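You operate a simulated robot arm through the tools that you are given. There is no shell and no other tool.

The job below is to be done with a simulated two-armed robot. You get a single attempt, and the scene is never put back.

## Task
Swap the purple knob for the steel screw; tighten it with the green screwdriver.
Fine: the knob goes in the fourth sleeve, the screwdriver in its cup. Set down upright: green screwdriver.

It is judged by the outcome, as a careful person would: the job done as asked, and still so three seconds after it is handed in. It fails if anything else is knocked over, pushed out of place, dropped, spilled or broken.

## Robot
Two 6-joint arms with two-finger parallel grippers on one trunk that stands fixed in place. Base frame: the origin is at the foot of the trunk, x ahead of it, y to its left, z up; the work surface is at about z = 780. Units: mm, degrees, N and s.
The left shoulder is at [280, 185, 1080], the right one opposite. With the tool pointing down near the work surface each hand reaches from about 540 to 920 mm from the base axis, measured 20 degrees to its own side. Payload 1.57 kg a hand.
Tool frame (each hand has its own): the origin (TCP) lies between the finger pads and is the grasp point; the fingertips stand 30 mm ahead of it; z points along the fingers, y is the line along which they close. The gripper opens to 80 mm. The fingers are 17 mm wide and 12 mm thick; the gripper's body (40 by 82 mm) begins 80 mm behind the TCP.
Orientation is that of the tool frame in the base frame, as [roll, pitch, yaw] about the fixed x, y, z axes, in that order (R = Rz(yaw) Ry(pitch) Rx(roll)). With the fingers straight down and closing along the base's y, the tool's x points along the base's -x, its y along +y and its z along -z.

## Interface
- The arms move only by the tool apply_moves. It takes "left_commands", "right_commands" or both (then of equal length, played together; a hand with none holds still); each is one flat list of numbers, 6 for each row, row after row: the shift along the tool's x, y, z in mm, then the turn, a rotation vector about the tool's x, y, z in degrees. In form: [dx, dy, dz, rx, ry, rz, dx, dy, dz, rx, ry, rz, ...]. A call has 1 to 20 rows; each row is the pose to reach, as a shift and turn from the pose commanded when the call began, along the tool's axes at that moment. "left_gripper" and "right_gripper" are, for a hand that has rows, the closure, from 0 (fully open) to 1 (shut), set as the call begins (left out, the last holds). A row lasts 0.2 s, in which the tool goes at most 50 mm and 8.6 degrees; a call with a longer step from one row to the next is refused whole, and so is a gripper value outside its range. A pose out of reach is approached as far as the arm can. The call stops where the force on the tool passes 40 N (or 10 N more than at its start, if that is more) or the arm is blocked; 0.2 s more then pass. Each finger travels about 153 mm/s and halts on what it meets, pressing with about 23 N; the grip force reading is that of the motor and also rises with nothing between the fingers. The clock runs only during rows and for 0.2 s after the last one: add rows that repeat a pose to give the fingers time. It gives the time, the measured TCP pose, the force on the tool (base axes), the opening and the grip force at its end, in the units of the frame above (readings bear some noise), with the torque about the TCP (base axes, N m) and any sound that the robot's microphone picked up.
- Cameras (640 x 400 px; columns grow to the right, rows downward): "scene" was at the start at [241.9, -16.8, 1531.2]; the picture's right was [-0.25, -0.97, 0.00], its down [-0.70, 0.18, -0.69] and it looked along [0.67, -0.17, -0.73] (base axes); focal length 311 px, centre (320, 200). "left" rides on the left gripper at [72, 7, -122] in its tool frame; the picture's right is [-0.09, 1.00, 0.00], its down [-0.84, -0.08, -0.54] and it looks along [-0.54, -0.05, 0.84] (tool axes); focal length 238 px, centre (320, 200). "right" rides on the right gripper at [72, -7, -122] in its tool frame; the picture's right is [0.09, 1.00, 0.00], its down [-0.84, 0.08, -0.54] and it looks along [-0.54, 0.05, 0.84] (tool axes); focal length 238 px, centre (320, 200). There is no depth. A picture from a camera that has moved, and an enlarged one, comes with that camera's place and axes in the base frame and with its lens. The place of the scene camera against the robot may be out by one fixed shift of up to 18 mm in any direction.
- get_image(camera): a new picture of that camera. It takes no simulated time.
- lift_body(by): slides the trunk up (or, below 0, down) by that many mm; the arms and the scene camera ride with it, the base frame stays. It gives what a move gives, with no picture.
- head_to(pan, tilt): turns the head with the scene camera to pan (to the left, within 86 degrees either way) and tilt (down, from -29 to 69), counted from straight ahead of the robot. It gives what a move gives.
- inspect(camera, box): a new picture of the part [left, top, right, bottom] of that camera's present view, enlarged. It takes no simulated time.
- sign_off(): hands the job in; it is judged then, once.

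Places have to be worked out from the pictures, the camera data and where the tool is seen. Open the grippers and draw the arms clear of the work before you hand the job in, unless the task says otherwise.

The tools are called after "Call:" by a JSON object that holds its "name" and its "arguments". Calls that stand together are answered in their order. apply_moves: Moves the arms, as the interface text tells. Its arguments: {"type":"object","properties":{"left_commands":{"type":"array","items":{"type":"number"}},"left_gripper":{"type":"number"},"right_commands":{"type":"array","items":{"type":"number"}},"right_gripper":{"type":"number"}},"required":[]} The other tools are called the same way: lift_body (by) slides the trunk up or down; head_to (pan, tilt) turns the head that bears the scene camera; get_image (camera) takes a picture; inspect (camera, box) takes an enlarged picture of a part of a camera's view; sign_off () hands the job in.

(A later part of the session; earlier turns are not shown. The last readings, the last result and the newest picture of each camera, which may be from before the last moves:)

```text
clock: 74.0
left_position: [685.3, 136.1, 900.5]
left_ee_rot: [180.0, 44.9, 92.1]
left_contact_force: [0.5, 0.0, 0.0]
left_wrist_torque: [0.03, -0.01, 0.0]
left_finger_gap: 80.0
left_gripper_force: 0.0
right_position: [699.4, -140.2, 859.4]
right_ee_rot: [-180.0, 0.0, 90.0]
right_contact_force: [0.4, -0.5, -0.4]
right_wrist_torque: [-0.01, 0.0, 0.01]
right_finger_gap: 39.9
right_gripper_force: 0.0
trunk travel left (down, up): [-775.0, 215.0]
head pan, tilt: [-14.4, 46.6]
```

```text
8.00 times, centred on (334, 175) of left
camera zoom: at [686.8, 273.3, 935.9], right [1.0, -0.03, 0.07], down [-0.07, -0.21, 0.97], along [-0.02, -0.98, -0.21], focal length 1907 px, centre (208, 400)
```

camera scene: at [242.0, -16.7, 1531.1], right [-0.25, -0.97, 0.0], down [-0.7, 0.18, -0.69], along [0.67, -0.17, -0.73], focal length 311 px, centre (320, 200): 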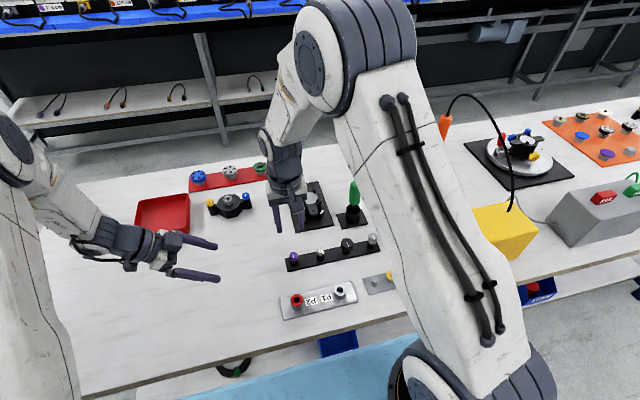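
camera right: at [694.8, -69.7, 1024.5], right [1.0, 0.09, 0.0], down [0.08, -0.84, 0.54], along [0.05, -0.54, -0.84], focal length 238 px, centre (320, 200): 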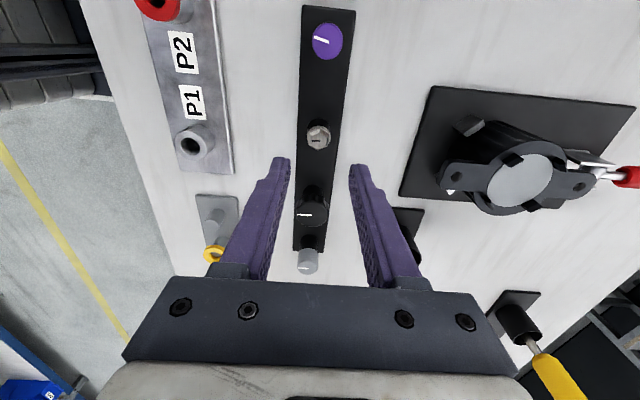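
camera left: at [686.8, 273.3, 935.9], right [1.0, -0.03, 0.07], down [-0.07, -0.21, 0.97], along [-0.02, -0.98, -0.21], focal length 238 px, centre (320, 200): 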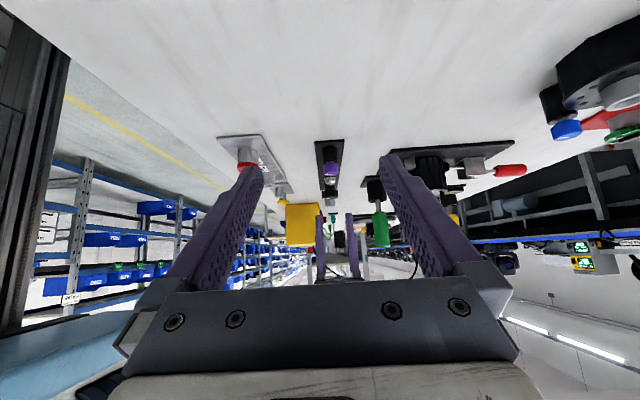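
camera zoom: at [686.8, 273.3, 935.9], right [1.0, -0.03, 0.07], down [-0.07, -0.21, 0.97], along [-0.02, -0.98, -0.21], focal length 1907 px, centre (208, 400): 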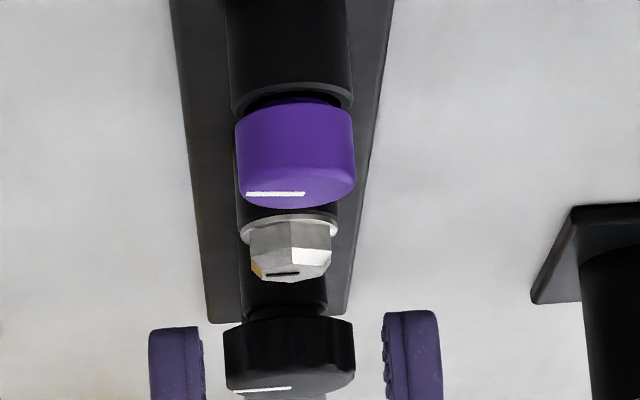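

The alignment looks good from both sides. I nudge 0.5 mm toward +x and 0.4 mm toward +y and lower so the tips reach beside the hex, then check from the side.

Call:
{"name": "apply_moves", "arguments": {"right_commands": [0.4, 0.5, 5, 0, 0, 0, 0.4, 0.5, 11, 0, 0, 0, 0.4, 0.5, 16, 0, 0, 0, 0.4, 0.5, 16, 0, 0, 0]}}

Call:
{"name": "inspect", "arguments": {"camera": "right", "box": [270, 120, 370, 195]}}

Call:
{"name": "inspect", "arguments": {"camera": "left", "box": [310, 160, 358, 190]}}

```text
clock: 75.0
left_position: [683.8, 134.7, 900.8]
left_ee_rot: [-180.0, 45.1, 92.0]
left_contact_force: [-0.3, -0.6, 0.5]
left_wrist_torque: [-0.01, 0.01, 0.01]
left_finger_gap: 80.0
left_gripper_force: 0.0
right_position: [698.3, -139.1, 843.4]
right_ee_rot: [180.0, 0.0, 89.9]
right_contact_force: [-0.5, -0.4, 0.0]
right_wrist_torque: [-0.02, 0.01, 0.02]
right_finger_gap: 40.1
right_gripper_force: 0.1
trunk travel left (down, up): [-775.0, 215.0]
head pan, tilt: [-14.4, 46.6]
```

```text
5.33 times, centred on (320, 158) of right
camera zoom: at [693.5, -67.9, 965.8], right [1.0, 0.09, 0.0], down [0.08, -0.84, 0.54], along [0.05, -0.54, -0.84], focal length 1271 px, centre (320, 427)
```

zoom: 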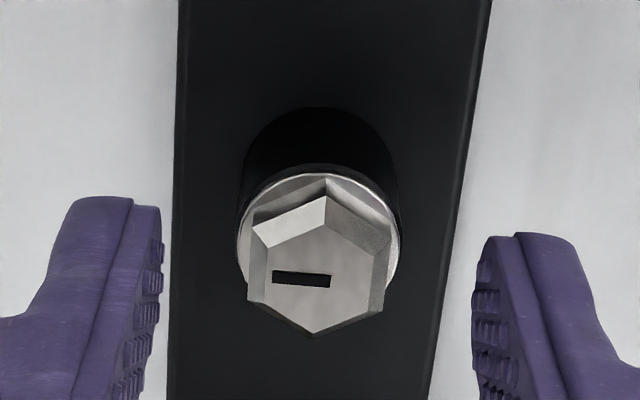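

```text
13.33 times, centred on (334, 175) of left
camera zoom: at [686.8, 273.3, 935.9], right [1.0, -0.03, 0.07], down [-0.07, -0.21, 0.97], along [-0.02, -0.98, -0.21], focal length 3178 px, centre (133, 533)
```

zoom: 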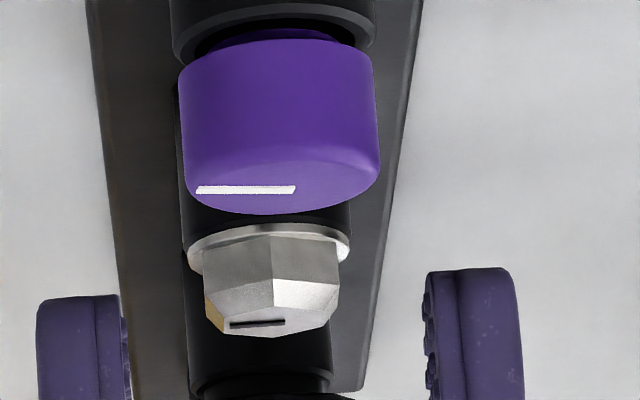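

From the side, the tips are level with the top of the hex, so about 4 mm more puts them just above the flange. I lower 4 mm with a half-millimetre centring correction and then close on the flats.

Call:
{"name": "apply_moves", "arguments": {"right_commands": [0.6, -0.5, 2, 0, 0, 0, 0.6, -0.5, 4, 0, 0, 0, 0.6, -0.5, 4, 0, 0, 0]}}

Call:
{"name": "apply_moves", "arguments": {"right_commands": [0, 0, 0, 0, 0, 0, 0, 0, 0, 0, 0, 0, 0, 0, 0, 0, 0, 0], "right_gripper": 0.85}}

Call:
{"name": "inspect", "arguments": {"camera": "left", "box": [310, 160, 358, 190]}}

Call:
{"name": "inspect", "arguments": {"camera": "right", "box": [270, 120, 370, 195]}}

```text
clock: 75.8
left_position: [684.2, 136.4, 900.7]
left_ee_rot: [-179.9, 45.0, 92.0]
left_contact_force: [-0.2, 0.7, -1.1]
left_wrist_torque: [-0.01, 0.03, 0.04]
left_finger_gap: 80.1
left_gripper_force: 0.0
right_position: [698.9, -138.8, 840.8]
right_ee_rot: [179.9, 0.0, 90.0]
right_contact_force: [-0.6, 0.3, 0.1]
right_wrist_torque: [0.03, 0.02, 0.0]
right_finger_gap: 40.1
right_gripper_force: 0.2
trunk travel left (down, up): [-775.0, 215.0]
head pan, tilt: [-14.4, 46.6]
```

```text
clock: 76.6
left_position: [684.6, 136.8, 900.1]
left_ee_rot: [180.0, 45.0, 92.0]
left_contact_force: [0.5, -0.1, 0.6]
left_wrist_torque: [0.01, 0.03, 0.02]
left_finger_gap: 80.1
left_gripper_force: 0.0
right_position: [699.9, -140.8, 839.7]
right_ee_rot: [179.9, 0.0, 89.9]
right_contact_force: [2.8, -0.9, -0.7]
right_wrist_torque: [0.03, -0.09, -0.03]
right_finger_gap: 16.9
right_gripper_force: 22.6
trunk travel left (down, up): [-775.0, 215.0]
head pan, tilt: [-14.4, 46.6]
```

```text
13.33 times, centred on (334, 175) of left
camera zoom: at [686.9, 273.3, 935.8], right [1.0, -0.03, 0.06], down [-0.07, -0.21, 0.97], along [-0.02, -0.98, -0.21], focal length 3178 px, centre (133, 533)
```

zoom: 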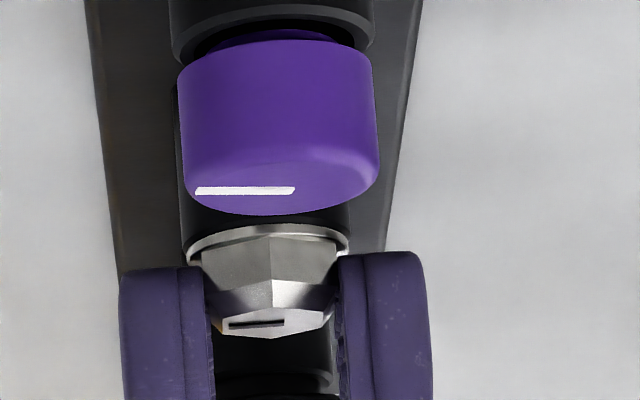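

```text
5.33 times, centred on (320, 158) of right
camera zoom: at [693.2, -67.7, 962.6], right [1.0, 0.09, 0.0], down [0.08, -0.84, 0.54], along [0.05, -0.54, -0.84], focal length 1271 px, centre (320, 427)
```

zoom: 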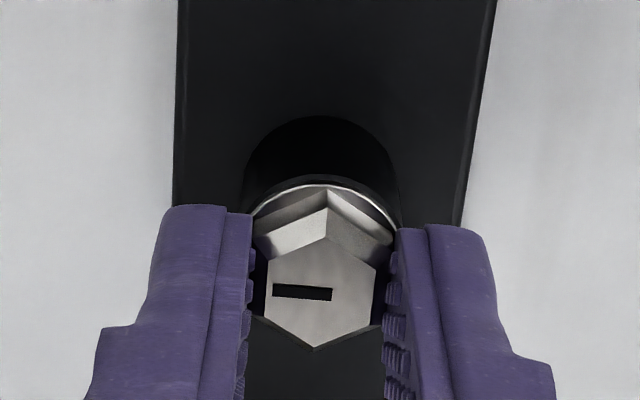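

The hex is gripped on its flats, 16.9 mm at 23 N. I lift slowly a few millimetres to see whether it comes freely.

Call:
{"name": "apply_moves", "arguments": {"right_commands": [0, 0, -1, 0, 0, 0, 0, 0, -2, 0, 0, 0, 0, 0, -3, 0, 0, 0, 0, 0, -4, 0, 0, 0]}}

Call:
{"name": "inspect", "arguments": {"camera": "left", "box": [310, 160, 358, 190]}}

```text
clock: 77.6
left_position: [684.6, 135.9, 901.1]
left_ee_rot: [-180.0, 44.9, 92.0]
left_contact_force: [-0.5, -0.4, -0.9]
left_wrist_torque: [0.0, -0.01, -0.05]
left_finger_gap: 80.0
left_gripper_force: 0.1
right_position: [700.3, -139.4, 843.8]
right_ee_rot: [179.9, 0.1, 90.1]
right_contact_force: [0.7, -0.7, -0.8]
right_wrist_torque: [0.01, -0.05, -0.03]
right_finger_gap: 16.8
right_gripper_force: 23.1
trunk travel left (down, up): [-775.0, 215.0]
head pan, tilt: [-14.4, 46.6]
```

```text
13.33 times, centred on (334, 175) of left
camera zoom: at [686.8, 273.3, 935.9], right [1.0, -0.03, 0.07], down [-0.07, -0.21, 0.97], along [-0.02, -0.98, -0.21], focal length 3178 px, centre (133, 533)
```

zoom: 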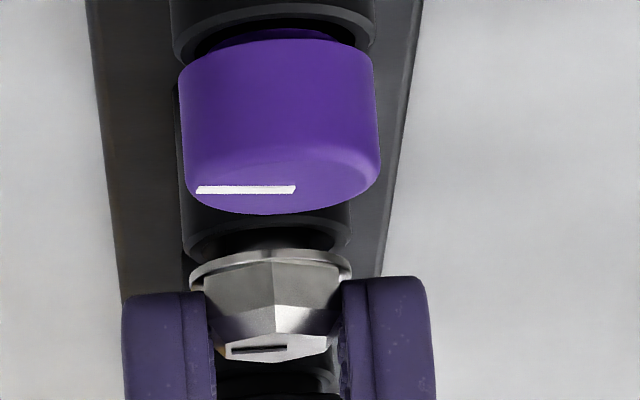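

The screw rises freely with the gripper, so the sleeves are not threaded. I lift it well clear and look at its shank.

Call:
{"name": "apply_moves", "arguments": {"right_commands": [0, 0, -4, 0, 0, 0, 0, 0, -9, 0, 0, 0, 0, 0, -15, 0, 0, 0, 0, 0, -22, 0, 0, 0, 0, 0, -30, 0, 0, 0, 0, 0, -40, 0, 0, 0, 0, 0, -52, 0, 0, 0, 0, 0, -66, 0, 0, 0, 0, 0, -80, 0, 0, 0, 0, 0, -80, 0, 0, 0]}}

Call:
{"name": "inspect", "arguments": {"camera": "left", "box": [300, 150, 380, 230]}}

Call:
{"name": "inspect", "arguments": {"camera": "right", "box": [270, 100, 370, 195]}}

```text
clock: 79.8
left_position: [683.8, 135.7, 900.9]
left_ee_rot: [180.0, 44.9, 91.9]
left_contact_force: [0.3, 0.6, 0.8]
left_wrist_torque: [0.01, 0.01, -0.03]
left_finger_gap: 79.9
left_gripper_force: 0.0
right_position: [699.6, -140.1, 926.7]
right_ee_rot: [-179.9, -0.1, 89.9]
right_contact_force: [1.0, 0.5, -0.2]
right_wrist_torque: [0.0, 0.02, 0.01]
right_finger_gap: 16.5
right_gripper_force: 23.5
trunk travel left (down, up): [-775.0, 215.0]
head pan, tilt: [-14.4, 46.6]
```

```text
5.00 times, centred on (340, 190) of left
camera zoom: at [686.8, 273.3, 936.0], right [1.0, -0.03, 0.07], down [-0.07, -0.21, 0.97], along [-0.02, -0.98, -0.21], focal length 1192 px, centre (220, 250)
```

zoom: 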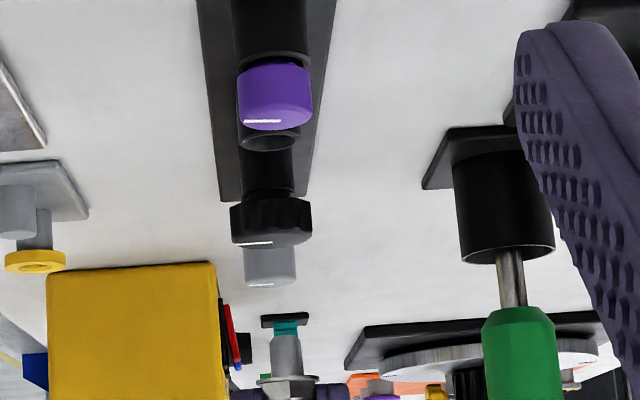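

```text
4.21 times, centred on (320, 148) of right
camera zoom: at [693.0, -67.7, 1048.2], right [1.0, 0.09, 0.0], down [0.08, -0.84, 0.54], along [0.05, -0.54, -0.84], focal length 1004 px, centre (320, 421)
```

zoom: 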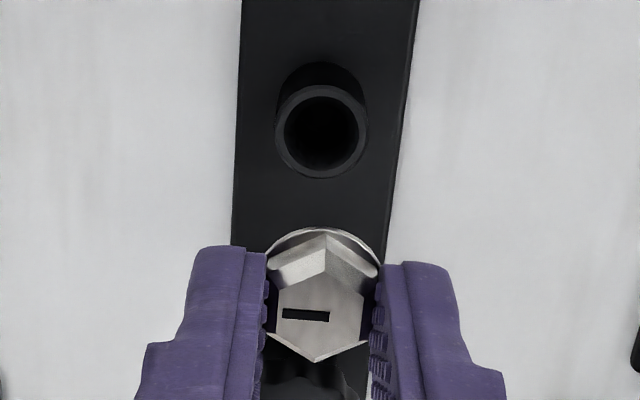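

Call:
{"name": "inspect", "arguments": {"camera": "left", "box": [308, 205, 358, 245]}}

Call:
{"name": "get_image", "arguments": {"camera": "left"}}

```text
10.00 times, centred on (333, 225) of left
camera zoom: at [686.8, 273.3, 936.0], right [1.0, -0.03, 0.07], down [-0.07, -0.21, 0.97], along [-0.02, -0.98, -0.21], focal length 2384 px, centre (190, -50)
```

zoom: 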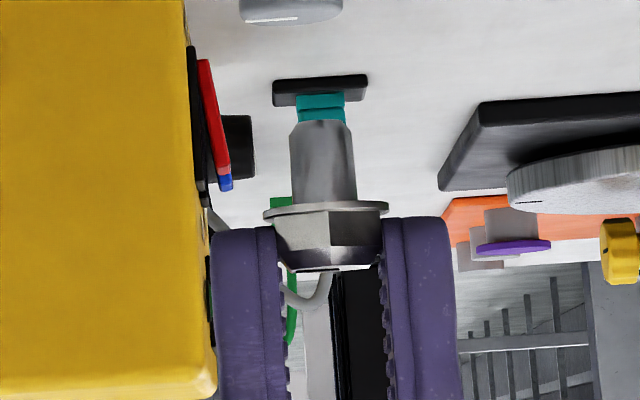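

```text
taken
camera left: at [686.8, 273.3, 936.0], right [1.0, -0.03, 0.07], down [-0.07, -0.21, 0.97], along [-0.02, -0.98, -0.21], focal length 238 px, centre (320, 200)
```

left: 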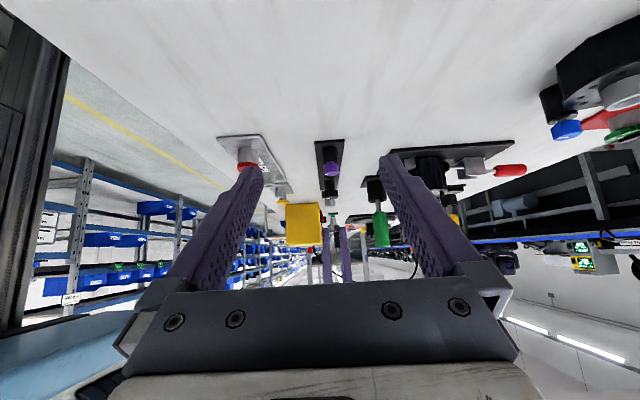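

The screw has a plain shank about 11 mm by 15 mm with a chamfered tip. I carry it at this height to over P2, and slide the left hand so its camera sees P2 between its fingers.

Call:
{"name": "apply_moves", "arguments": {"right_commands": [10, -14, 0, 0, 0, 0, 25, -34, 0, 0, 0, 0, 42, -57, 0, 0, 0, 0, 59, -80, 0, 0, 0, 0, 75, -101, 0, 0, 0, 0, 86, -115, 0, 0, 0, 0, 89.5, -119.8, 0, 0, 0, 0, 89.5, -119.8, 0, 0, 0, 0], "left_commands": [0, -10, 0, 0, 0, 0, 0, -25, 0, 0, 0, 0, 0, -42, 0, 0, 0, 0, 0, -60, 0, 0, 0, 0, 0, -76, 0, 0, 0, 0, 0, -88, 0, 0, 0, 0, 0, -95, 0, 0, 0, 0, 0, -95, 0, 0, 0, 0]}}

Call:
{"name": "get_image", "arguments": {"camera": "left"}}

Call:
{"name": "inspect", "arguments": {"camera": "right", "box": [270, 90, 370, 195]}}

Call:
{"name": "get_image", "arguments": {"camera": "scene"}}

```text
clock: 81.6
left_position: [605.3, 135.9, 911.4]
left_ee_rot: [-179.3, 44.9, 92.2]
left_contact_force: [-0.6, -0.1, -0.2]
left_wrist_torque: [-0.02, 0.0, -0.02]
left_finger_gap: 79.9
left_gripper_force: 0.1
left hand out of reach, approached as far as the arm can: row 5, 6, 7, 8
right_position: [580.5, -50.1, 925.5]
right_ee_rot: [-180.0, -0.1, 90.0]
right_contact_force: [0.6, 0.3, 0.6]
right_wrist_torque: [0.0, 0.0, 0.0]
right_finger_gap: 16.7
right_gripper_force: 23.1
trunk travel left (down, up): [-775.0, 215.0]
head pan, tilt: [-14.4, 46.6]
```

```text
taken
camera left: at [608.6, 273.5, 947.7], right [1.0, -0.03, 0.06], down [-0.06, -0.21, 0.98], along [-0.02, -0.98, -0.21], focal length 238 px, centre (320, 200)
```

left: 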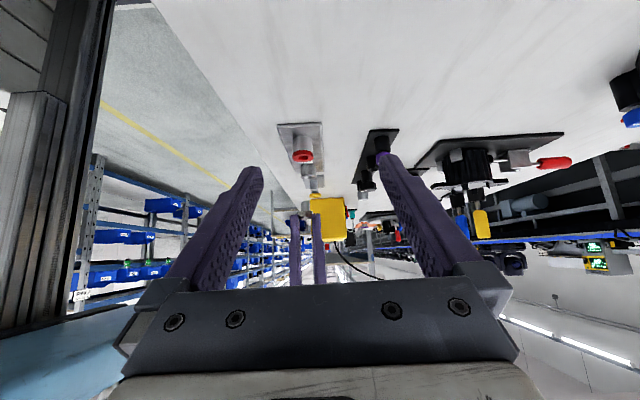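

```text
3.81 times, centred on (320, 142) of right
camera zoom: at [573.4, 21.9, 1047.7], right [1.0, 0.09, 0.0], down [0.08, -0.84, 0.54], along [0.05, -0.54, -0.84], focal length 908 px, centre (320, 419)
```

zoom: 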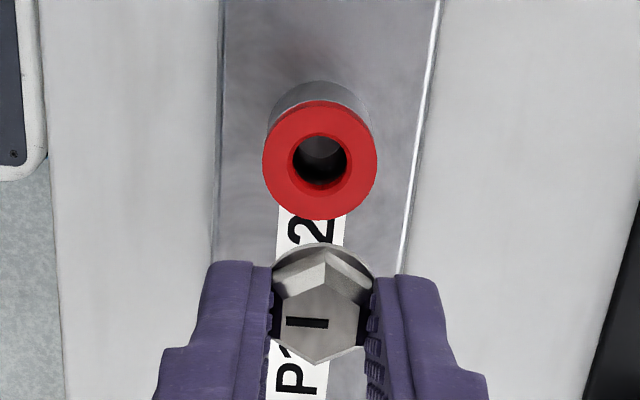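

```text
taken
camera scene: at [241.9, -16.6, 1531.2], right [-0.25, -0.97, 0.0], down [-0.7, 0.18, -0.69], along [0.67, -0.17, -0.73], focal length 311 px, centre (320, 200)
```

scene: 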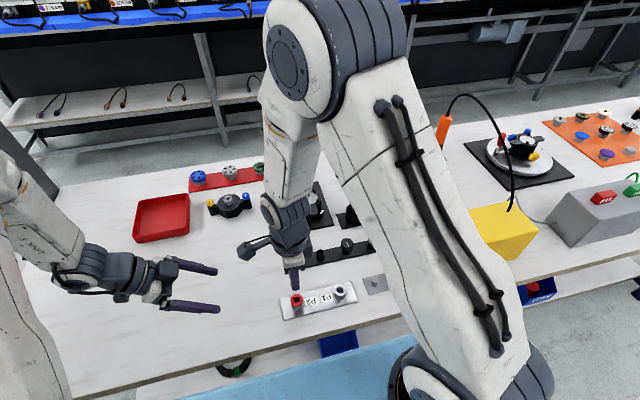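

The ring hole is nearly under the tool axis. I apply about half a millimetre of correction and lower until the screw tip is just above the ring, then check from the side.

Call:
{"name": "apply_moves", "arguments": {"right_commands": [0.6, -0.4, 15, 0, 0, 0, 0.6, -0.4, 32, 0, 0, 0, 0.6, -0.4, 46, 0, 0, 0, 0.6, -0.4, 56, 0, 0, 0, 0.6, -0.4, 56, 0, 0, 0]}}

Call:
{"name": "inspect", "arguments": {"camera": "left", "box": [278, 120, 332, 180]}}

Call:
{"name": "inspect", "arguments": {"camera": "right", "box": [270, 110, 370, 195]}}

Call:
{"name": "inspect", "arguments": {"camera": "scene", "box": [280, 275, 320, 315]}}

```text
clock: 82.8
left_position: [605.7, 135.9, 912.1]
left_ee_rot: [-179.4, 44.9, 92.3]
left_contact_force: [0.8, -0.5, -0.1]
left_wrist_torque: [0.03, 0.02, -0.01]
left_finger_gap: 79.9
left_gripper_force: 0.1
right_position: [580.6, -49.9, 867.6]
right_ee_rot: [180.0, 0.1, 90.2]
right_contact_force: [-0.4, -0.3, -0.1]
right_wrist_torque: [0.0, -0.01, -0.01]
right_finger_gap: 17.2
right_gripper_force: 23.0
trunk travel left (down, up): [-775.0, 215.0]
head pan, tilt: [-14.4, 46.6]
```

```text
6.67 times, centred on (305, 150) of left
camera zoom: at [608.9, 273.5, 947.6], right [1.0, -0.03, 0.06], down [-0.06, -0.21, 0.98], along [-0.02, -0.98, -0.21], focal length 1589 px, centre (420, 533)
```

zoom: 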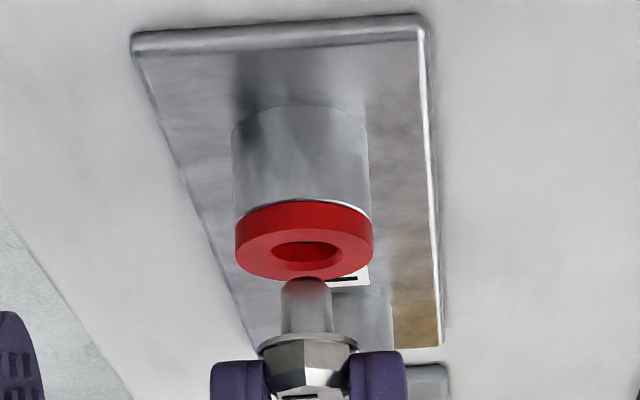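

```text
4.71 times, centred on (320, 152) of right
camera zoom: at [573.4, 22.9, 990.0], right [1.0, 0.09, 0.0], down [0.08, -0.84, 0.54], along [0.05, -0.54, -0.84], focal length 1122 px, centre (320, 424)
```

zoom: 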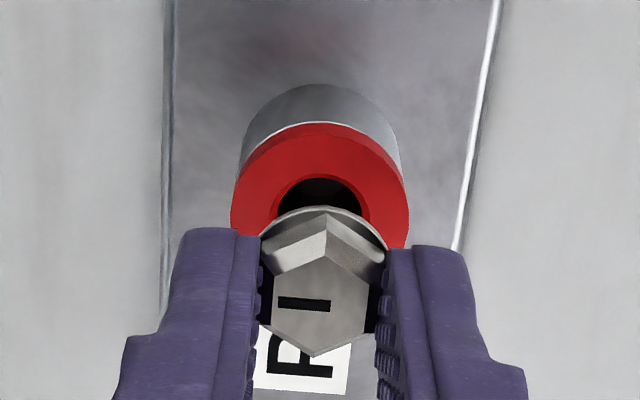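

```text
10.00 times, centred on (300, 295) of scene
camera zoom: at [242.0, -16.7, 1531.2], right [-0.25, -0.97, 0.0], down [-0.7, 0.18, -0.69], along [0.67, -0.17, -0.73], focal length 3106 px, centre (520, -750)
```

zoom: 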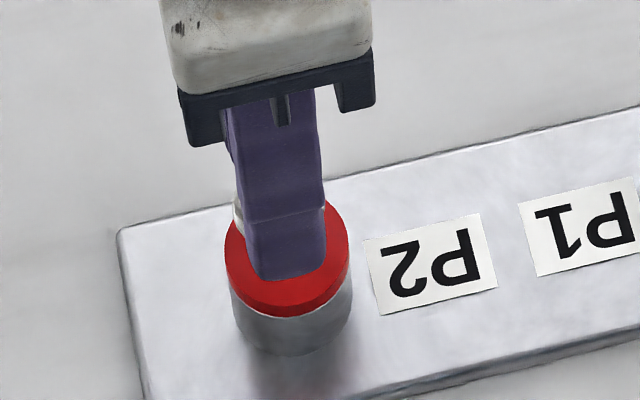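

From the side, the shank is lined up with the ring hole in x and about 6 mm above it. I lower 9 mm so the tip just enters the ring and watch for contact.

Call:
{"name": "apply_moves", "arguments": {"right_commands": [0, 0, 2, 0, 0, 0, 0, 0, 4, 0, 0, 0, 0, 0, 6, 0, 0, 0, 0, 0, 7.5, 0, 0, 0, 0, 0, 9, 0, 0, 0]}}

Call:
{"name": "inspect", "arguments": {"camera": "left", "box": [278, 120, 332, 180]}}

Call:
{"name": "inspect", "arguments": {"camera": "right", "box": [270, 110, 370, 195]}}

```text
clock: 84.0
left_position: [606.1, 136.4, 913.2]
left_ee_rot: [-179.3, 44.9, 92.4]
left_contact_force: [-1.7, -0.2, 0.0]
left_wrist_torque: [0.0, -0.02, 0.02]
left_finger_gap: 80.0
left_gripper_force: 0.1
right_position: [579.1, -49.8, 859.5]
right_ee_rot: [-180.0, 0.0, 90.1]
right_contact_force: [0.2, 0.3, -0.1]
right_wrist_torque: [-0.03, 0.02, -0.02]
right_finger_gap: 16.9
right_gripper_force: 23.2
trunk travel left (down, up): [-775.0, 215.0]
head pan, tilt: [-14.4, 46.6]
```

```text
6.67 times, centred on (305, 150) of left
camera zoom: at [608.9, 273.5, 947.7], right [1.0, -0.03, 0.06], down [-0.06, -0.21, 0.98], along [-0.02, -0.98, -0.21], focal length 1589 px, centre (420, 533)
```

zoom: 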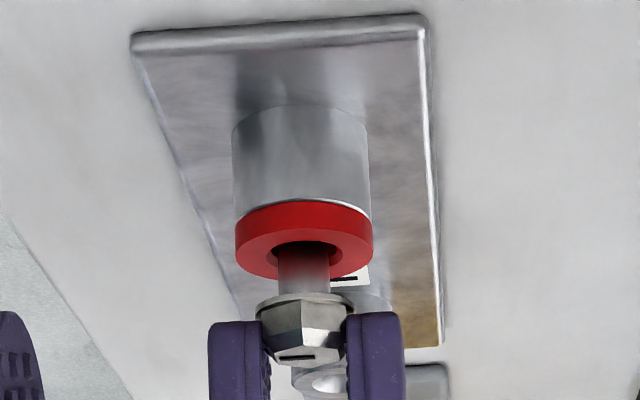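

```text
4.71 times, centred on (320, 152) of right
camera zoom: at [573.1, 22.5, 981.2], right [1.0, 0.09, 0.0], down [0.08, -0.84, 0.54], along [0.05, -0.54, -0.84], focal length 1122 px, centre (320, 424)
```

zoom: 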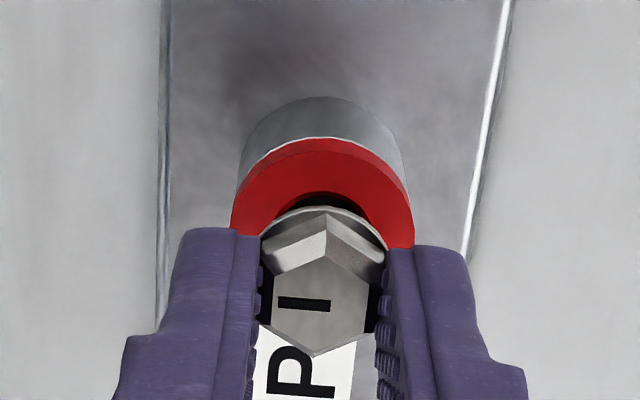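

The shank is inside the ring hole with no contact force. I keep lowering 4 mm in small steps and read the force.

Call:
{"name": "apply_moves", "arguments": {"right_commands": [0, 0, 1, 0, 0, 0, 0, 0, 2, 0, 0, 0, 0, 0, 3, 0, 0, 0, 0, 0, 4, 0, 0, 0]}}

Call:
{"name": "inspect", "arguments": {"camera": "left", "box": [278, 120, 332, 180]}}

```text
clock: 85.0
left_position: [606.5, 136.8, 912.1]
left_ee_rot: [-179.4, 45.0, 92.4]
left_contact_force: [0.3, -1.2, 0.2]
left_wrist_torque: [0.01, 0.03, 0.02]
left_finger_gap: 80.0
left_gripper_force: 0.0
right_position: [580.3, -49.6, 857.2]
right_ee_rot: [-180.0, 0.1, 90.0]
right_contact_force: [-0.3, 0.1, 0.3]
right_wrist_torque: [-0.02, 0.03, -0.02]
right_finger_gap: 16.8
right_gripper_force: 23.3
trunk travel left (down, up): [-775.0, 215.0]
head pan, tilt: [-14.4, 46.6]
```

```text
6.67 times, centred on (305, 150) of left
camera zoom: at [608.9, 273.5, 947.7], right [1.0, -0.03, 0.06], down [-0.06, -0.21, 0.98], along [-0.02, -0.98, -0.21], focal length 1589 px, centre (420, 533)
```

zoom: 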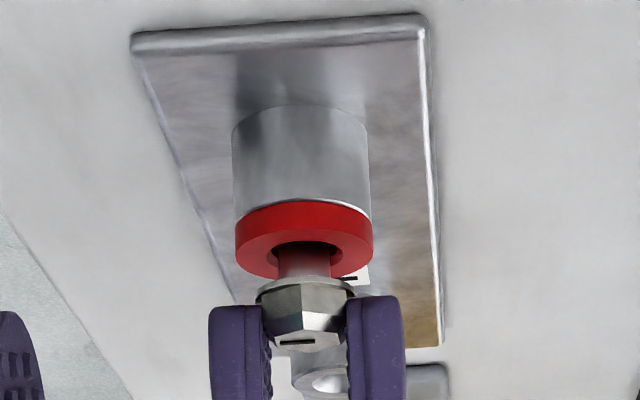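

Still no contact, with the flange about 8 mm above the ring. I lower another 3 mm.

Call:
{"name": "apply_moves", "arguments": {"right_commands": [0, 0, 1, 0, 0, 0, 0, 0, 2, 0, 0, 0, 0, 0, 3, 0, 0, 0]}}

Call:
{"name": "inspect", "arguments": {"camera": "left", "box": [278, 120, 332, 180]}}

```text
clock: 85.8
left_position: [605.7, 136.6, 912.5]
left_ee_rot: [-179.4, 44.9, 92.2]
left_contact_force: [0.3, -0.5, 0.3]
left_wrist_torque: [0.01, -0.01, -0.02]
left_finger_gap: 79.8
left_gripper_force: 0.0
right_position: [581.0, -49.6, 853.4]
right_ee_rot: [180.0, 0.0, 90.0]
right_contact_force: [-0.4, 0.1, -0.9]
right_wrist_torque: [0.01, 0.02, 0.01]
right_finger_gap: 16.8
right_gripper_force: 23.7
trunk travel left (down, up): [-775.0, 215.0]
head pan, tilt: [-14.4, 46.6]
```

```text
6.67 times, centred on (305, 150) of left
camera zoom: at [608.9, 273.5, 947.7], right [1.0, -0.03, 0.06], down [-0.06, -0.21, 0.98], along [-0.02, -0.98, -0.21], focal length 1589 px, centre (420, 533)
```

zoom: 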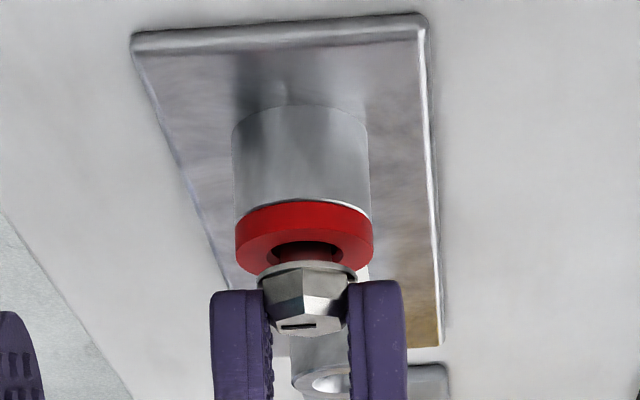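

The flange is about 4.5 mm above the ring and still free. I go down 2 mm more.

Call:
{"name": "apply_moves", "arguments": {"right_commands": [0, 0, 0.7, 0, 0, 0, 0, 0, 1.4, 0, 0, 0, 0, 0, 2, 0, 0, 0]}}

Call:
{"name": "inspect", "arguments": {"camera": "left", "box": [286, 135, 324, 175]}}

Call:
{"name": "inspect", "arguments": {"camera": "right", "box": [270, 110, 370, 195]}}

```text
clock: 86.6
left_position: [605.4, 135.6, 912.3]
left_ee_rot: [-179.4, 44.8, 92.2]
left_contact_force: [-0.6, 0.0, 0.3]
left_wrist_torque: [-0.01, 0.03, -0.03]
left_finger_gap: 80.2
left_gripper_force: 0.0
right_position: [579.1, -49.8, 850.3]
right_ee_rot: [180.0, -0.1, 89.9]
right_contact_force: [4.0, -8.7, 1.4]
right_wrist_torque: [-0.25, -0.15, 0.04]
right_finger_gap: 16.9
right_gripper_force: 23.0
trunk travel left (down, up): [-775.0, 215.0]
head pan, tilt: [-14.4, 46.6]
```

```text
10.00 times, centred on (305, 155) of left
camera zoom: at [609.1, 273.0, 947.8], right [1.0, -0.03, 0.06], down [-0.06, -0.21, 0.98], along [-0.02, -0.98, -0.21], focal length 2384 px, centre (470, 650)
```

zoom: 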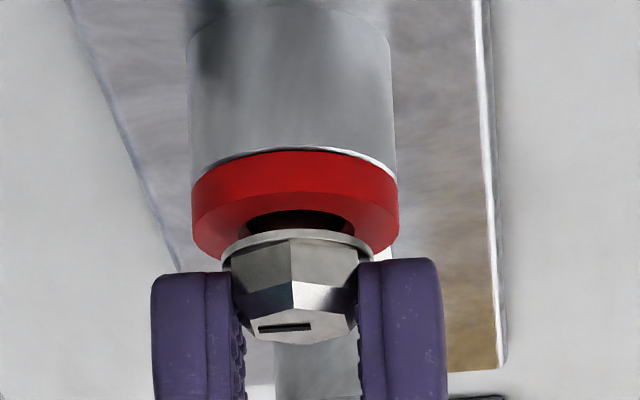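

```text
4.71 times, centred on (320, 152) of right
camera zoom: at [573.4, 22.7, 972.5], right [1.0, 0.09, 0.0], down [0.08, -0.84, 0.54], along [0.05, -0.54, -0.84], focal length 1122 px, centre (320, 424)
```

zoom: 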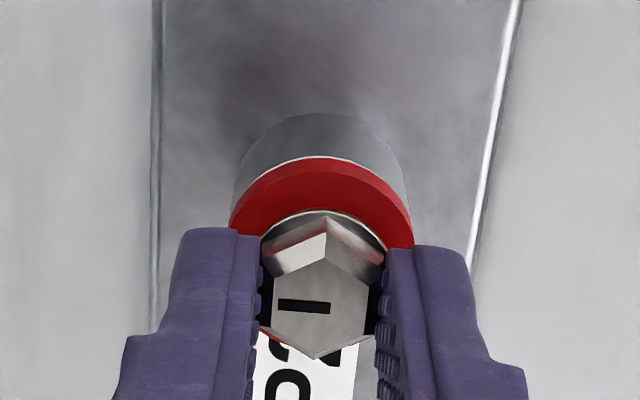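

A lateral load appeared (Fx +4, Fy -9) with little vertical force, so the bore has located the shank and the tool is about 1 mm too far toward +y. I shift 1 mm toward -y and 0.4 mm toward +x.

Call:
{"name": "apply_moves", "arguments": {"right_commands": [-0.5, 0.2, 0, 0, 0, 0, -1, 0.4, 0, 0, 0, 0, -1, 0.4, 0, 0, 0, 0]}}

Call:
{"name": "inspect", "arguments": {"camera": "left", "box": [286, 135, 324, 175]}}

Call:
{"name": "inspect", "arguments": {"camera": "right", "box": [270, 110, 370, 195]}}

```text
clock: 87.4
left_position: [605.7, 136.6, 912.2]
left_ee_rot: [-179.5, 45.0, 92.4]
left_contact_force: [-0.2, 0.1, -0.1]
left_wrist_torque: [-0.02, -0.05, 0.04]
left_finger_gap: 80.0
left_gripper_force: 0.1
right_position: [580.6, -49.4, 849.7]
right_ee_rot: [180.0, 0.0, 89.9]
right_contact_force: [0.4, 3.2, 4.4]
right_wrist_torque: [0.06, 0.03, -0.01]
right_finger_gap: 16.9
right_gripper_force: 22.9
trunk travel left (down, up): [-775.0, 215.0]
head pan, tilt: [-14.4, 46.6]
```

```text
10.00 times, centred on (305, 155) of left
camera zoom: at [608.6, 273.8, 947.8], right [1.0, -0.03, 0.06], down [-0.06, -0.21, 0.98], along [-0.02, -0.98, -0.21], focal length 2384 px, centre (470, 650)
```

zoom: 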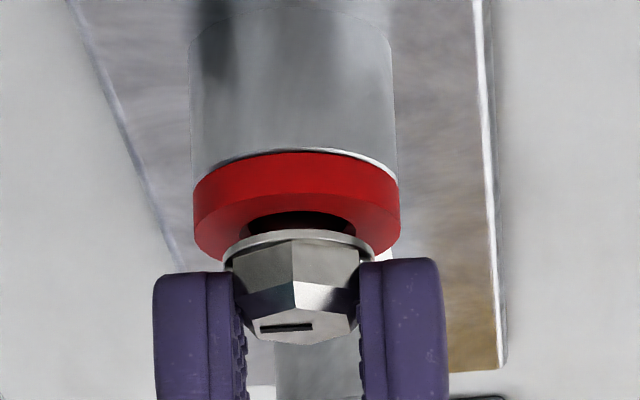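

```text
4.71 times, centred on (320, 152) of right
camera zoom: at [573.2, 22.6, 972.3], right [1.0, 0.09, 0.0], down [0.08, -0.84, 0.54], along [0.05, -0.54, -0.84], focal length 1122 px, centre (320, 424)
```

zoom: 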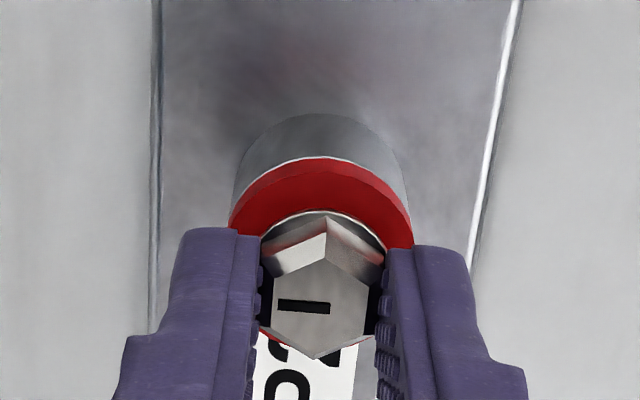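

The forces are nearly gone and the screw is held laterally by the bore, with its flange about 3 mm above the ring, at the thread start. I turn it clockwise 60° by hand just to start the thread, following down 0.6 mm.

Call:
{"name": "apply_moves", "arguments": {"right_commands": [0.3, 0, 0, 0, 0, 6, 0.3, 0, 0.1, 0, 0, 14, 0.3, 0, 0.2, 0, 0, 22, 0.3, 0, 0.3, 0, 0, 30, 0.3, 0, 0.4, 0, 0, 38, 0.3, 0, 0.5, 0, 0, 46, 0.3, 0, 0.6, 0, 0, 54, 0.3, 0, 0.6, 0, 0, 60, 0.3, 0, 0.6, 0, 0, 60]}}

Call:
{"name": "inspect", "arguments": {"camera": "left", "box": [286, 135, 324, 175]}}

Call:
{"name": "inspect", "arguments": {"camera": "right", "box": [270, 110, 370, 195]}}

```text
clock: 89.4
left_position: [607.2, 136.3, 912.2]
left_ee_rot: [-179.3, 45.0, 92.3]
left_contact_force: [-0.6, -0.2, 0.3]
left_wrist_torque: [0.03, -0.01, 0.0]
left_finger_gap: 80.0
left_gripper_force: 0.0
right_position: [581.6, -49.0, 850.0]
right_ee_rot: [-179.9, -0.1, 29.8]
right_contact_force: [10.5, -8.8, 3.8]
right_wrist_torque: [-0.32, -0.33, 0.04]
right_finger_gap: 16.9
right_gripper_force: 23.0
trunk travel left (down, up): [-775.0, 215.0]
head pan, tilt: [-14.4, 46.6]
```

```text
10.00 times, centred on (305, 155) of left
camera zoom: at [609.2, 273.1, 947.6], right [1.0, -0.03, 0.06], down [-0.06, -0.21, 0.98], along [-0.02, -0.98, -0.21], focal length 2384 px, centre (470, 650)
```

zoom: 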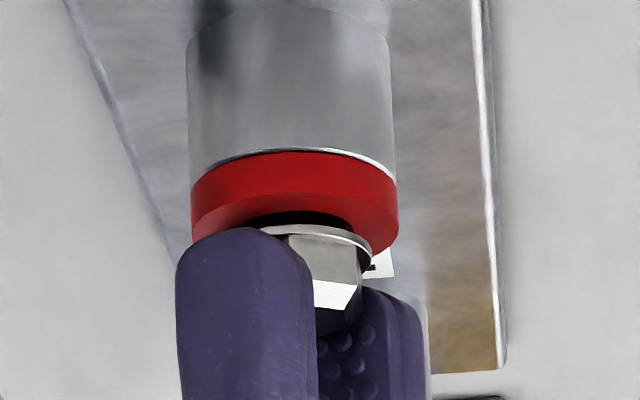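

```text
4.71 times, centred on (320, 152) of right
camera zoom: at [639.7, -8.5, 971.7], right [0.58, -0.82, 0.0], down [-0.69, -0.48, 0.54], along [-0.44, -0.31, -0.84], focal length 1122 px, centre (320, 424)
```

zoom: 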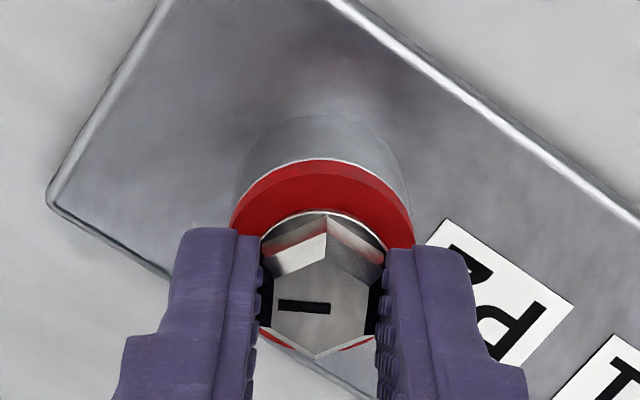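

The screw turned with the gripper and now carries an off-centre load. I relieve that and do a tiny 1.2 mm pull to confirm the thread has caught.

Call:
{"name": "apply_moves", "arguments": {"right_commands": [0.3, 0.7, 0, 0, 0, 0, 0.5, 1.4, 0, 0, 0, 0, 0.5, 1.4, 0, 0, 0, 0]}}

Call:
{"name": "apply_moves", "arguments": {"right_commands": [0, 0, -0.6, 0, 0, 0, 0, 0, -1.2, 0, 0, 0, 0, 0, -1.2, 0, 0, 0]}}

Call:
{"name": "inspect", "arguments": {"camera": "left", "box": [286, 135, 324, 175]}}

```text
clock: 90.2
left_position: [605.3, 137.1, 912.8]
left_ee_rot: [-179.4, 44.9, 92.2]
left_contact_force: [-0.4, -0.2, 0.3]
left_wrist_torque: [-0.03, 0.0, -0.01]
left_finger_gap: 80.3
left_gripper_force: 0.1
right_position: [582.0, -50.5, 847.9]
right_ee_rot: [-179.9, 0.1, 30.0]
right_contact_force: [0.3, 5.9, 1.4]
right_wrist_torque: [0.23, -0.03, 0.01]
right_finger_gap: 16.7
right_gripper_force: 23.1
trunk travel left (down, up): [-775.0, 215.0]
head pan, tilt: [-14.4, 46.6]
```

```text
clock: 91.0
left_position: [606.3, 136.6, 911.6]
left_ee_rot: [-179.4, 44.9, 92.2]
left_contact_force: [-0.4, 0.1, 0.0]
left_wrist_torque: [0.02, 0.01, -0.01]
left_finger_gap: 80.2
left_gripper_force: 0.1
right_position: [581.4, -49.9, 850.2]
right_ee_rot: [-179.9, 0.0, 29.9]
right_contact_force: [-3.4, 11.3, -7.0]
right_wrist_torque: [0.39, 0.04, 0.0]
right_finger_gap: 16.9
right_gripper_force: 22.7
trunk travel left (down, up): [-775.0, 215.0]
head pan, tilt: [-14.4, 46.6]
```

```text
10.00 times, centred on (305, 155) of left
camera zoom: at [608.8, 274.0, 947.4], right [1.0, -0.03, 0.06], down [-0.06, -0.21, 0.98], along [-0.02, -0.98, -0.21], focal length 2384 px, centre (470, 650)
```

zoom: 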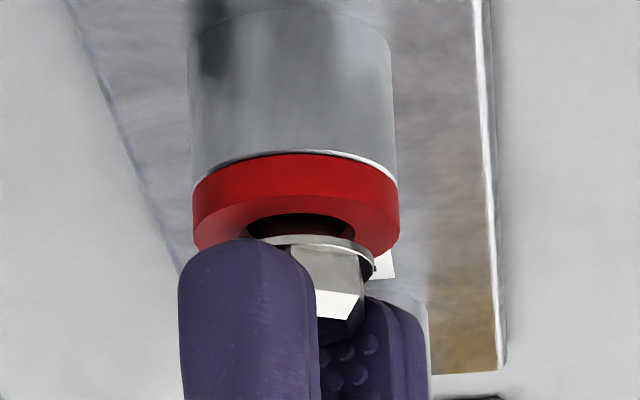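

The pull met only about 7 N and the screw rose slightly, so the thread is not clearly caught yet. I undo the lift, trim the side load, and look at the forces again.

Call:
{"name": "apply_moves", "arguments": {"right_commands": [0.1, -0.2, 0.6, 0, 0, 0, 0.2, -0.4, 1.2, 0, 0, 0, 0.2, -0.4, 1.6, 0, 0, 0, 0.2, -0.4, 1.6, 0, 0, 0]}}

Call:
{"name": "inspect", "arguments": {"camera": "left", "box": [286, 135, 324, 175]}}

```text
clock: 92.0
left_position: [604.5, 137.1, 912.8]
left_ee_rot: [-179.4, 44.9, 92.3]
left_contact_force: [0.3, 0.0, -0.3]
left_wrist_torque: [0.0, -0.03, 0.02]
left_finger_gap: 79.9
left_gripper_force: 0.1
right_position: [580.9, -49.8, 850.3]
right_ee_rot: [-179.8, -0.1, 29.9]
right_contact_force: [-9.6, 13.1, 9.0]
right_wrist_torque: [0.37, 0.28, 0.02]
right_finger_gap: 16.9
right_gripper_force: 22.8
trunk travel left (down, up): [-775.0, 215.0]
head pan, tilt: [-14.4, 46.6]
```

```text
10.00 times, centred on (305, 155) of left
camera zoom: at [608.5, 274.0, 948.0], right [1.0, -0.03, 0.06], down [-0.06, -0.21, 0.98], along [-0.02, -0.98, -0.21], focal length 2384 px, centre (470, 650)
```

zoom: 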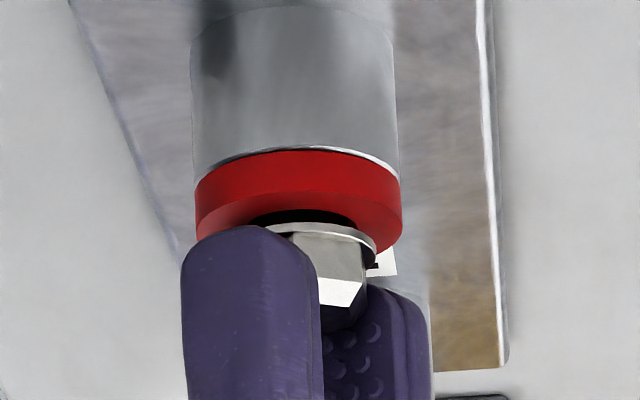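

The side loads look like stick-slip from gripping an already located screw. I release it to let it settle, back off slightly, and look at how it sits.

Call:
{"name": "apply_moves", "arguments": {"right_commands": [0, 0, 0, 0, 0, 0, 0, 0, 0, 0, 0, 0, 0, 0, 0, 0, 0, 0], "right_gripper": 0.5}}

Call:
{"name": "inspect", "arguments": {"camera": "left", "box": [286, 135, 324, 175]}}

Call:
{"name": "inspect", "arguments": {"camera": "right", "box": [270, 110, 370, 195]}}

```text
clock: 92.8
left_position: [607.1, 135.5, 912.7]
left_ee_rot: [-179.3, 44.9, 92.3]
left_contact_force: [-0.1, 0.1, -1.1]
left_wrist_torque: [0.01, -0.01, 0.01]
left_finger_gap: 79.7
left_gripper_force: 0.0
right_position: [581.5, -49.4, 847.8]
right_ee_rot: [-179.9, 0.0, 29.9]
right_contact_force: [0.0, -0.1, -0.2]
right_wrist_torque: [-0.01, -0.04, 0.05]
right_finger_gap: 40.0
right_gripper_force: 0.0
trunk travel left (down, up): [-775.0, 215.0]
head pan, tilt: [-14.4, 46.6]
```

```text
10.00 times, centred on (305, 155) of left
camera zoom: at [608.9, 273.5, 947.7], right [1.0, -0.03, 0.06], down [-0.06, -0.21, 0.98], along [-0.02, -0.98, -0.21], focal length 2384 px, centre (470, 650)
```

zoom: 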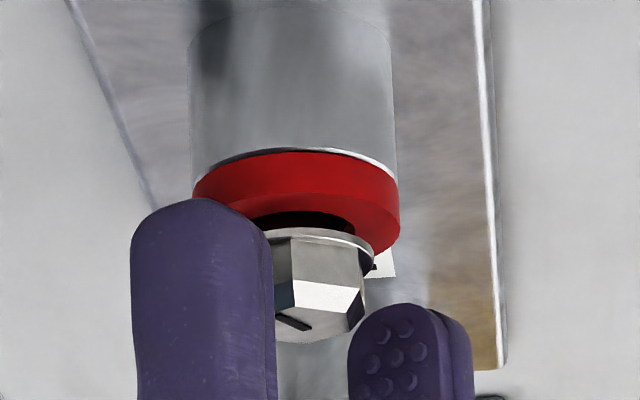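

```text
4.71 times, centred on (320, 152) of right
camera zoom: at [640.7, -8.9, 971.0], right [0.58, -0.82, 0.0], down [-0.69, -0.49, 0.54], along [-0.44, -0.31, -0.84], focal length 1122 px, centre (320, 424)
```

zoom: 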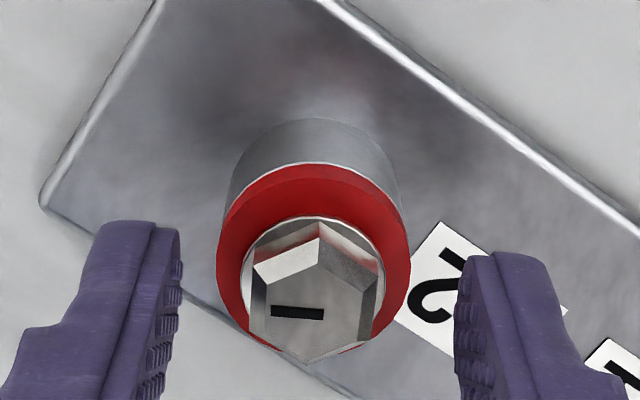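

The screw stands upright in the hole. The 1.2 mm pull gave about 7 N/mm, which matches a caught thread. I leave it there, raise the right hand clear, and travel to above the green screwdriver.

Call:
{"name": "apply_moves", "arguments": {"right_commands": [0, 0, -10, 0, 0, 0, 0, 0, -30, 0, 0, 0, 0, 0, -55, 0, 0, -8, 0, 0, -80, 0, 0, -16, 4, 14, -100, 0, 0, -24, 9, 32, -120, 0, 0, -32, 15, 52, -140, 0, 0, -40, 21, 73, -155, 0, 0, -48, 27, 95, -162, 0, 0, -56, 34, 117, -162, 0, 0, -64, 40, 139, -162, 0, 0, -72, 46, 161, -162, 0, 0, -80, 53, 183, -162, 0, 0, -88, 59, 205, -162, 0, 0, -96, 65, 226, -162, 0, 0, -104, 71, 246, -162, 0, 0, -112, 77, 266, -162, 0, 0, -120, 82, 284, -162, 0, 0, -128, 86, 298, -162, 0, 0, -136, 88.4, 305.8, -162, 0, 0, -144], "right_gripper": 0.3}}

Call:
{"name": "get_image", "arguments": {"camera": "right"}}

Call:
{"name": "inspect", "arguments": {"camera": "left", "box": [280, 130, 328, 170]}}

Call:
{"name": "get_image", "arguments": {"camera": "scene"}}

```text
clock: 97.0
left_position: [605.3, 136.4, 912.1]
left_ee_rot: [-179.4, 44.9, 92.2]
left_contact_force: [0.2, 0.4, -0.4]
left_wrist_torque: [0.01, -0.04, 0.0]
left_finger_gap: 79.7
left_gripper_force: 0.0
right_position: [810.1, -271.9, 1011.7]
right_ee_rot: [179.9, 0.0, 174.1]
right_contact_force: [0.0, -0.3, -0.5]
right_wrist_torque: [0.0, 0.05, 0.03]
right_finger_gap: 56.0
right_gripper_force: 0.1
trunk travel left (down, up): [-775.0, 215.0]
head pan, tilt: [-14.4, 46.6]
```

```text
taken
camera right: at [738.0, -270.2, 1133.3], right [0.01, 1.0, 0.0], down [0.84, -0.01, 0.54], along [0.54, -0.01, -0.84], focal length 238 px, centre (320, 200)
```

right: 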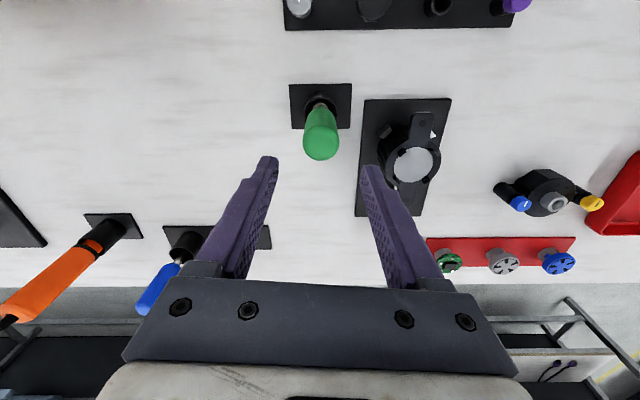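

```text
10.00 times, centred on (304, 150) of left
camera zoom: at [608.9, 273.5, 947.7], right [1.0, -0.03, 0.06], down [-0.06, -0.21, 0.98], along [-0.02, -0.98, -0.21], focal length 2384 px, centre (480, 700)
```

zoom: 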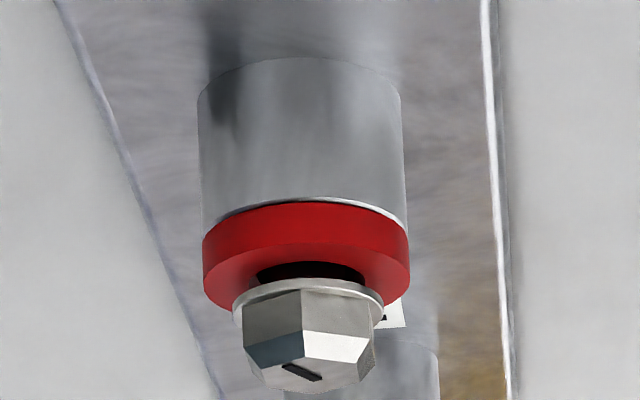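

```text
taken
camera scene: at [241.9, -16.7, 1531.2], right [-0.25, -0.97, 0.0], down [-0.7, 0.18, -0.69], along [0.67, -0.17, -0.73], focal length 311 px, centre (320, 200)
```

scene: 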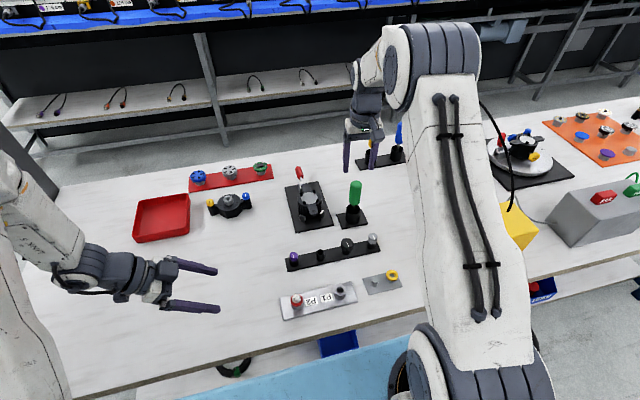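

The screw stands upright at P2. I zoom in on the green screwdriver to centre on its handle.

Call:
{"name": "inspect", "arguments": {"camera": "right", "box": [280, 75, 360, 165]}}

Call:
{"name": "inspect", "arguments": {"camera": "left", "box": [400, 140, 520, 260]}}

Call:
{"name": "inspect", "arguments": {"camera": "scene", "box": [330, 175, 378, 235]}}

```text
4.44 times, centred on (320, 120) of right
camera zoom: at [738.0, -270.2, 1133.3], right [0.01, 1.0, 0.0], down [0.84, -0.01, 0.54], along [0.54, -0.01, -0.84], focal length 1059 px, centre (320, 556)
```

zoom: 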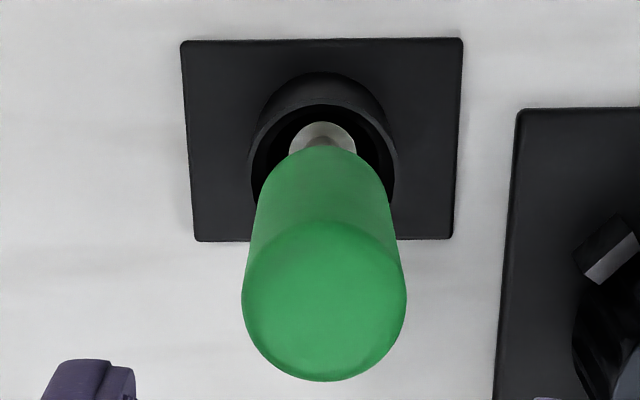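

```text
3.33 times, centred on (460, 200) of left
camera zoom: at [608.9, 273.5, 947.7], right [1.0, -0.03, 0.06], down [-0.06, -0.21, 0.98], along [-0.02, -0.98, -0.21], focal length 794 px, centre (-147, 200)
```

zoom: 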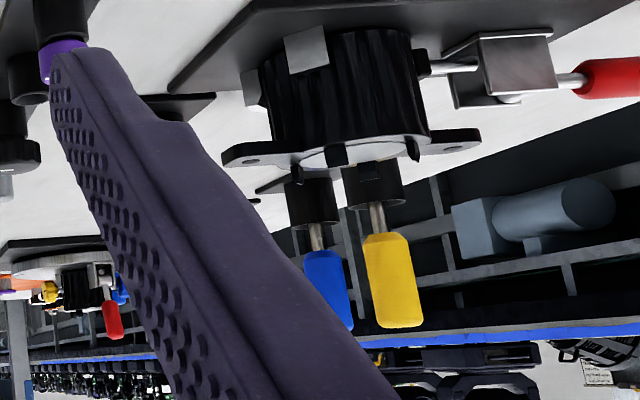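

```text
6.67 times, centred on (354, 205) of scene
camera zoom: at [241.9, -16.7, 1531.2], right [-0.25, -0.97, 0.0], down [-0.7, 0.18, -0.69], along [0.67, -0.17, -0.73], focal length 2070 px, centre (93, 167)
```

zoom: 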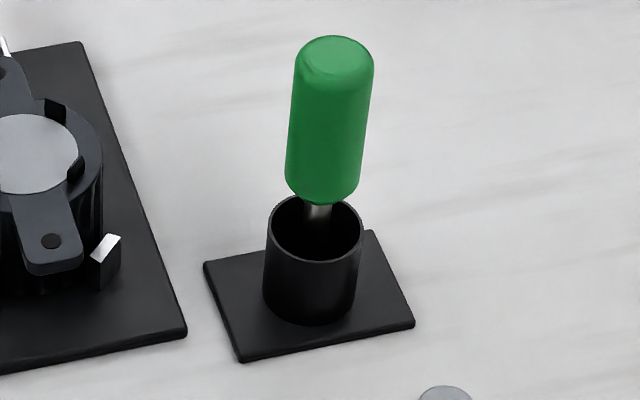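

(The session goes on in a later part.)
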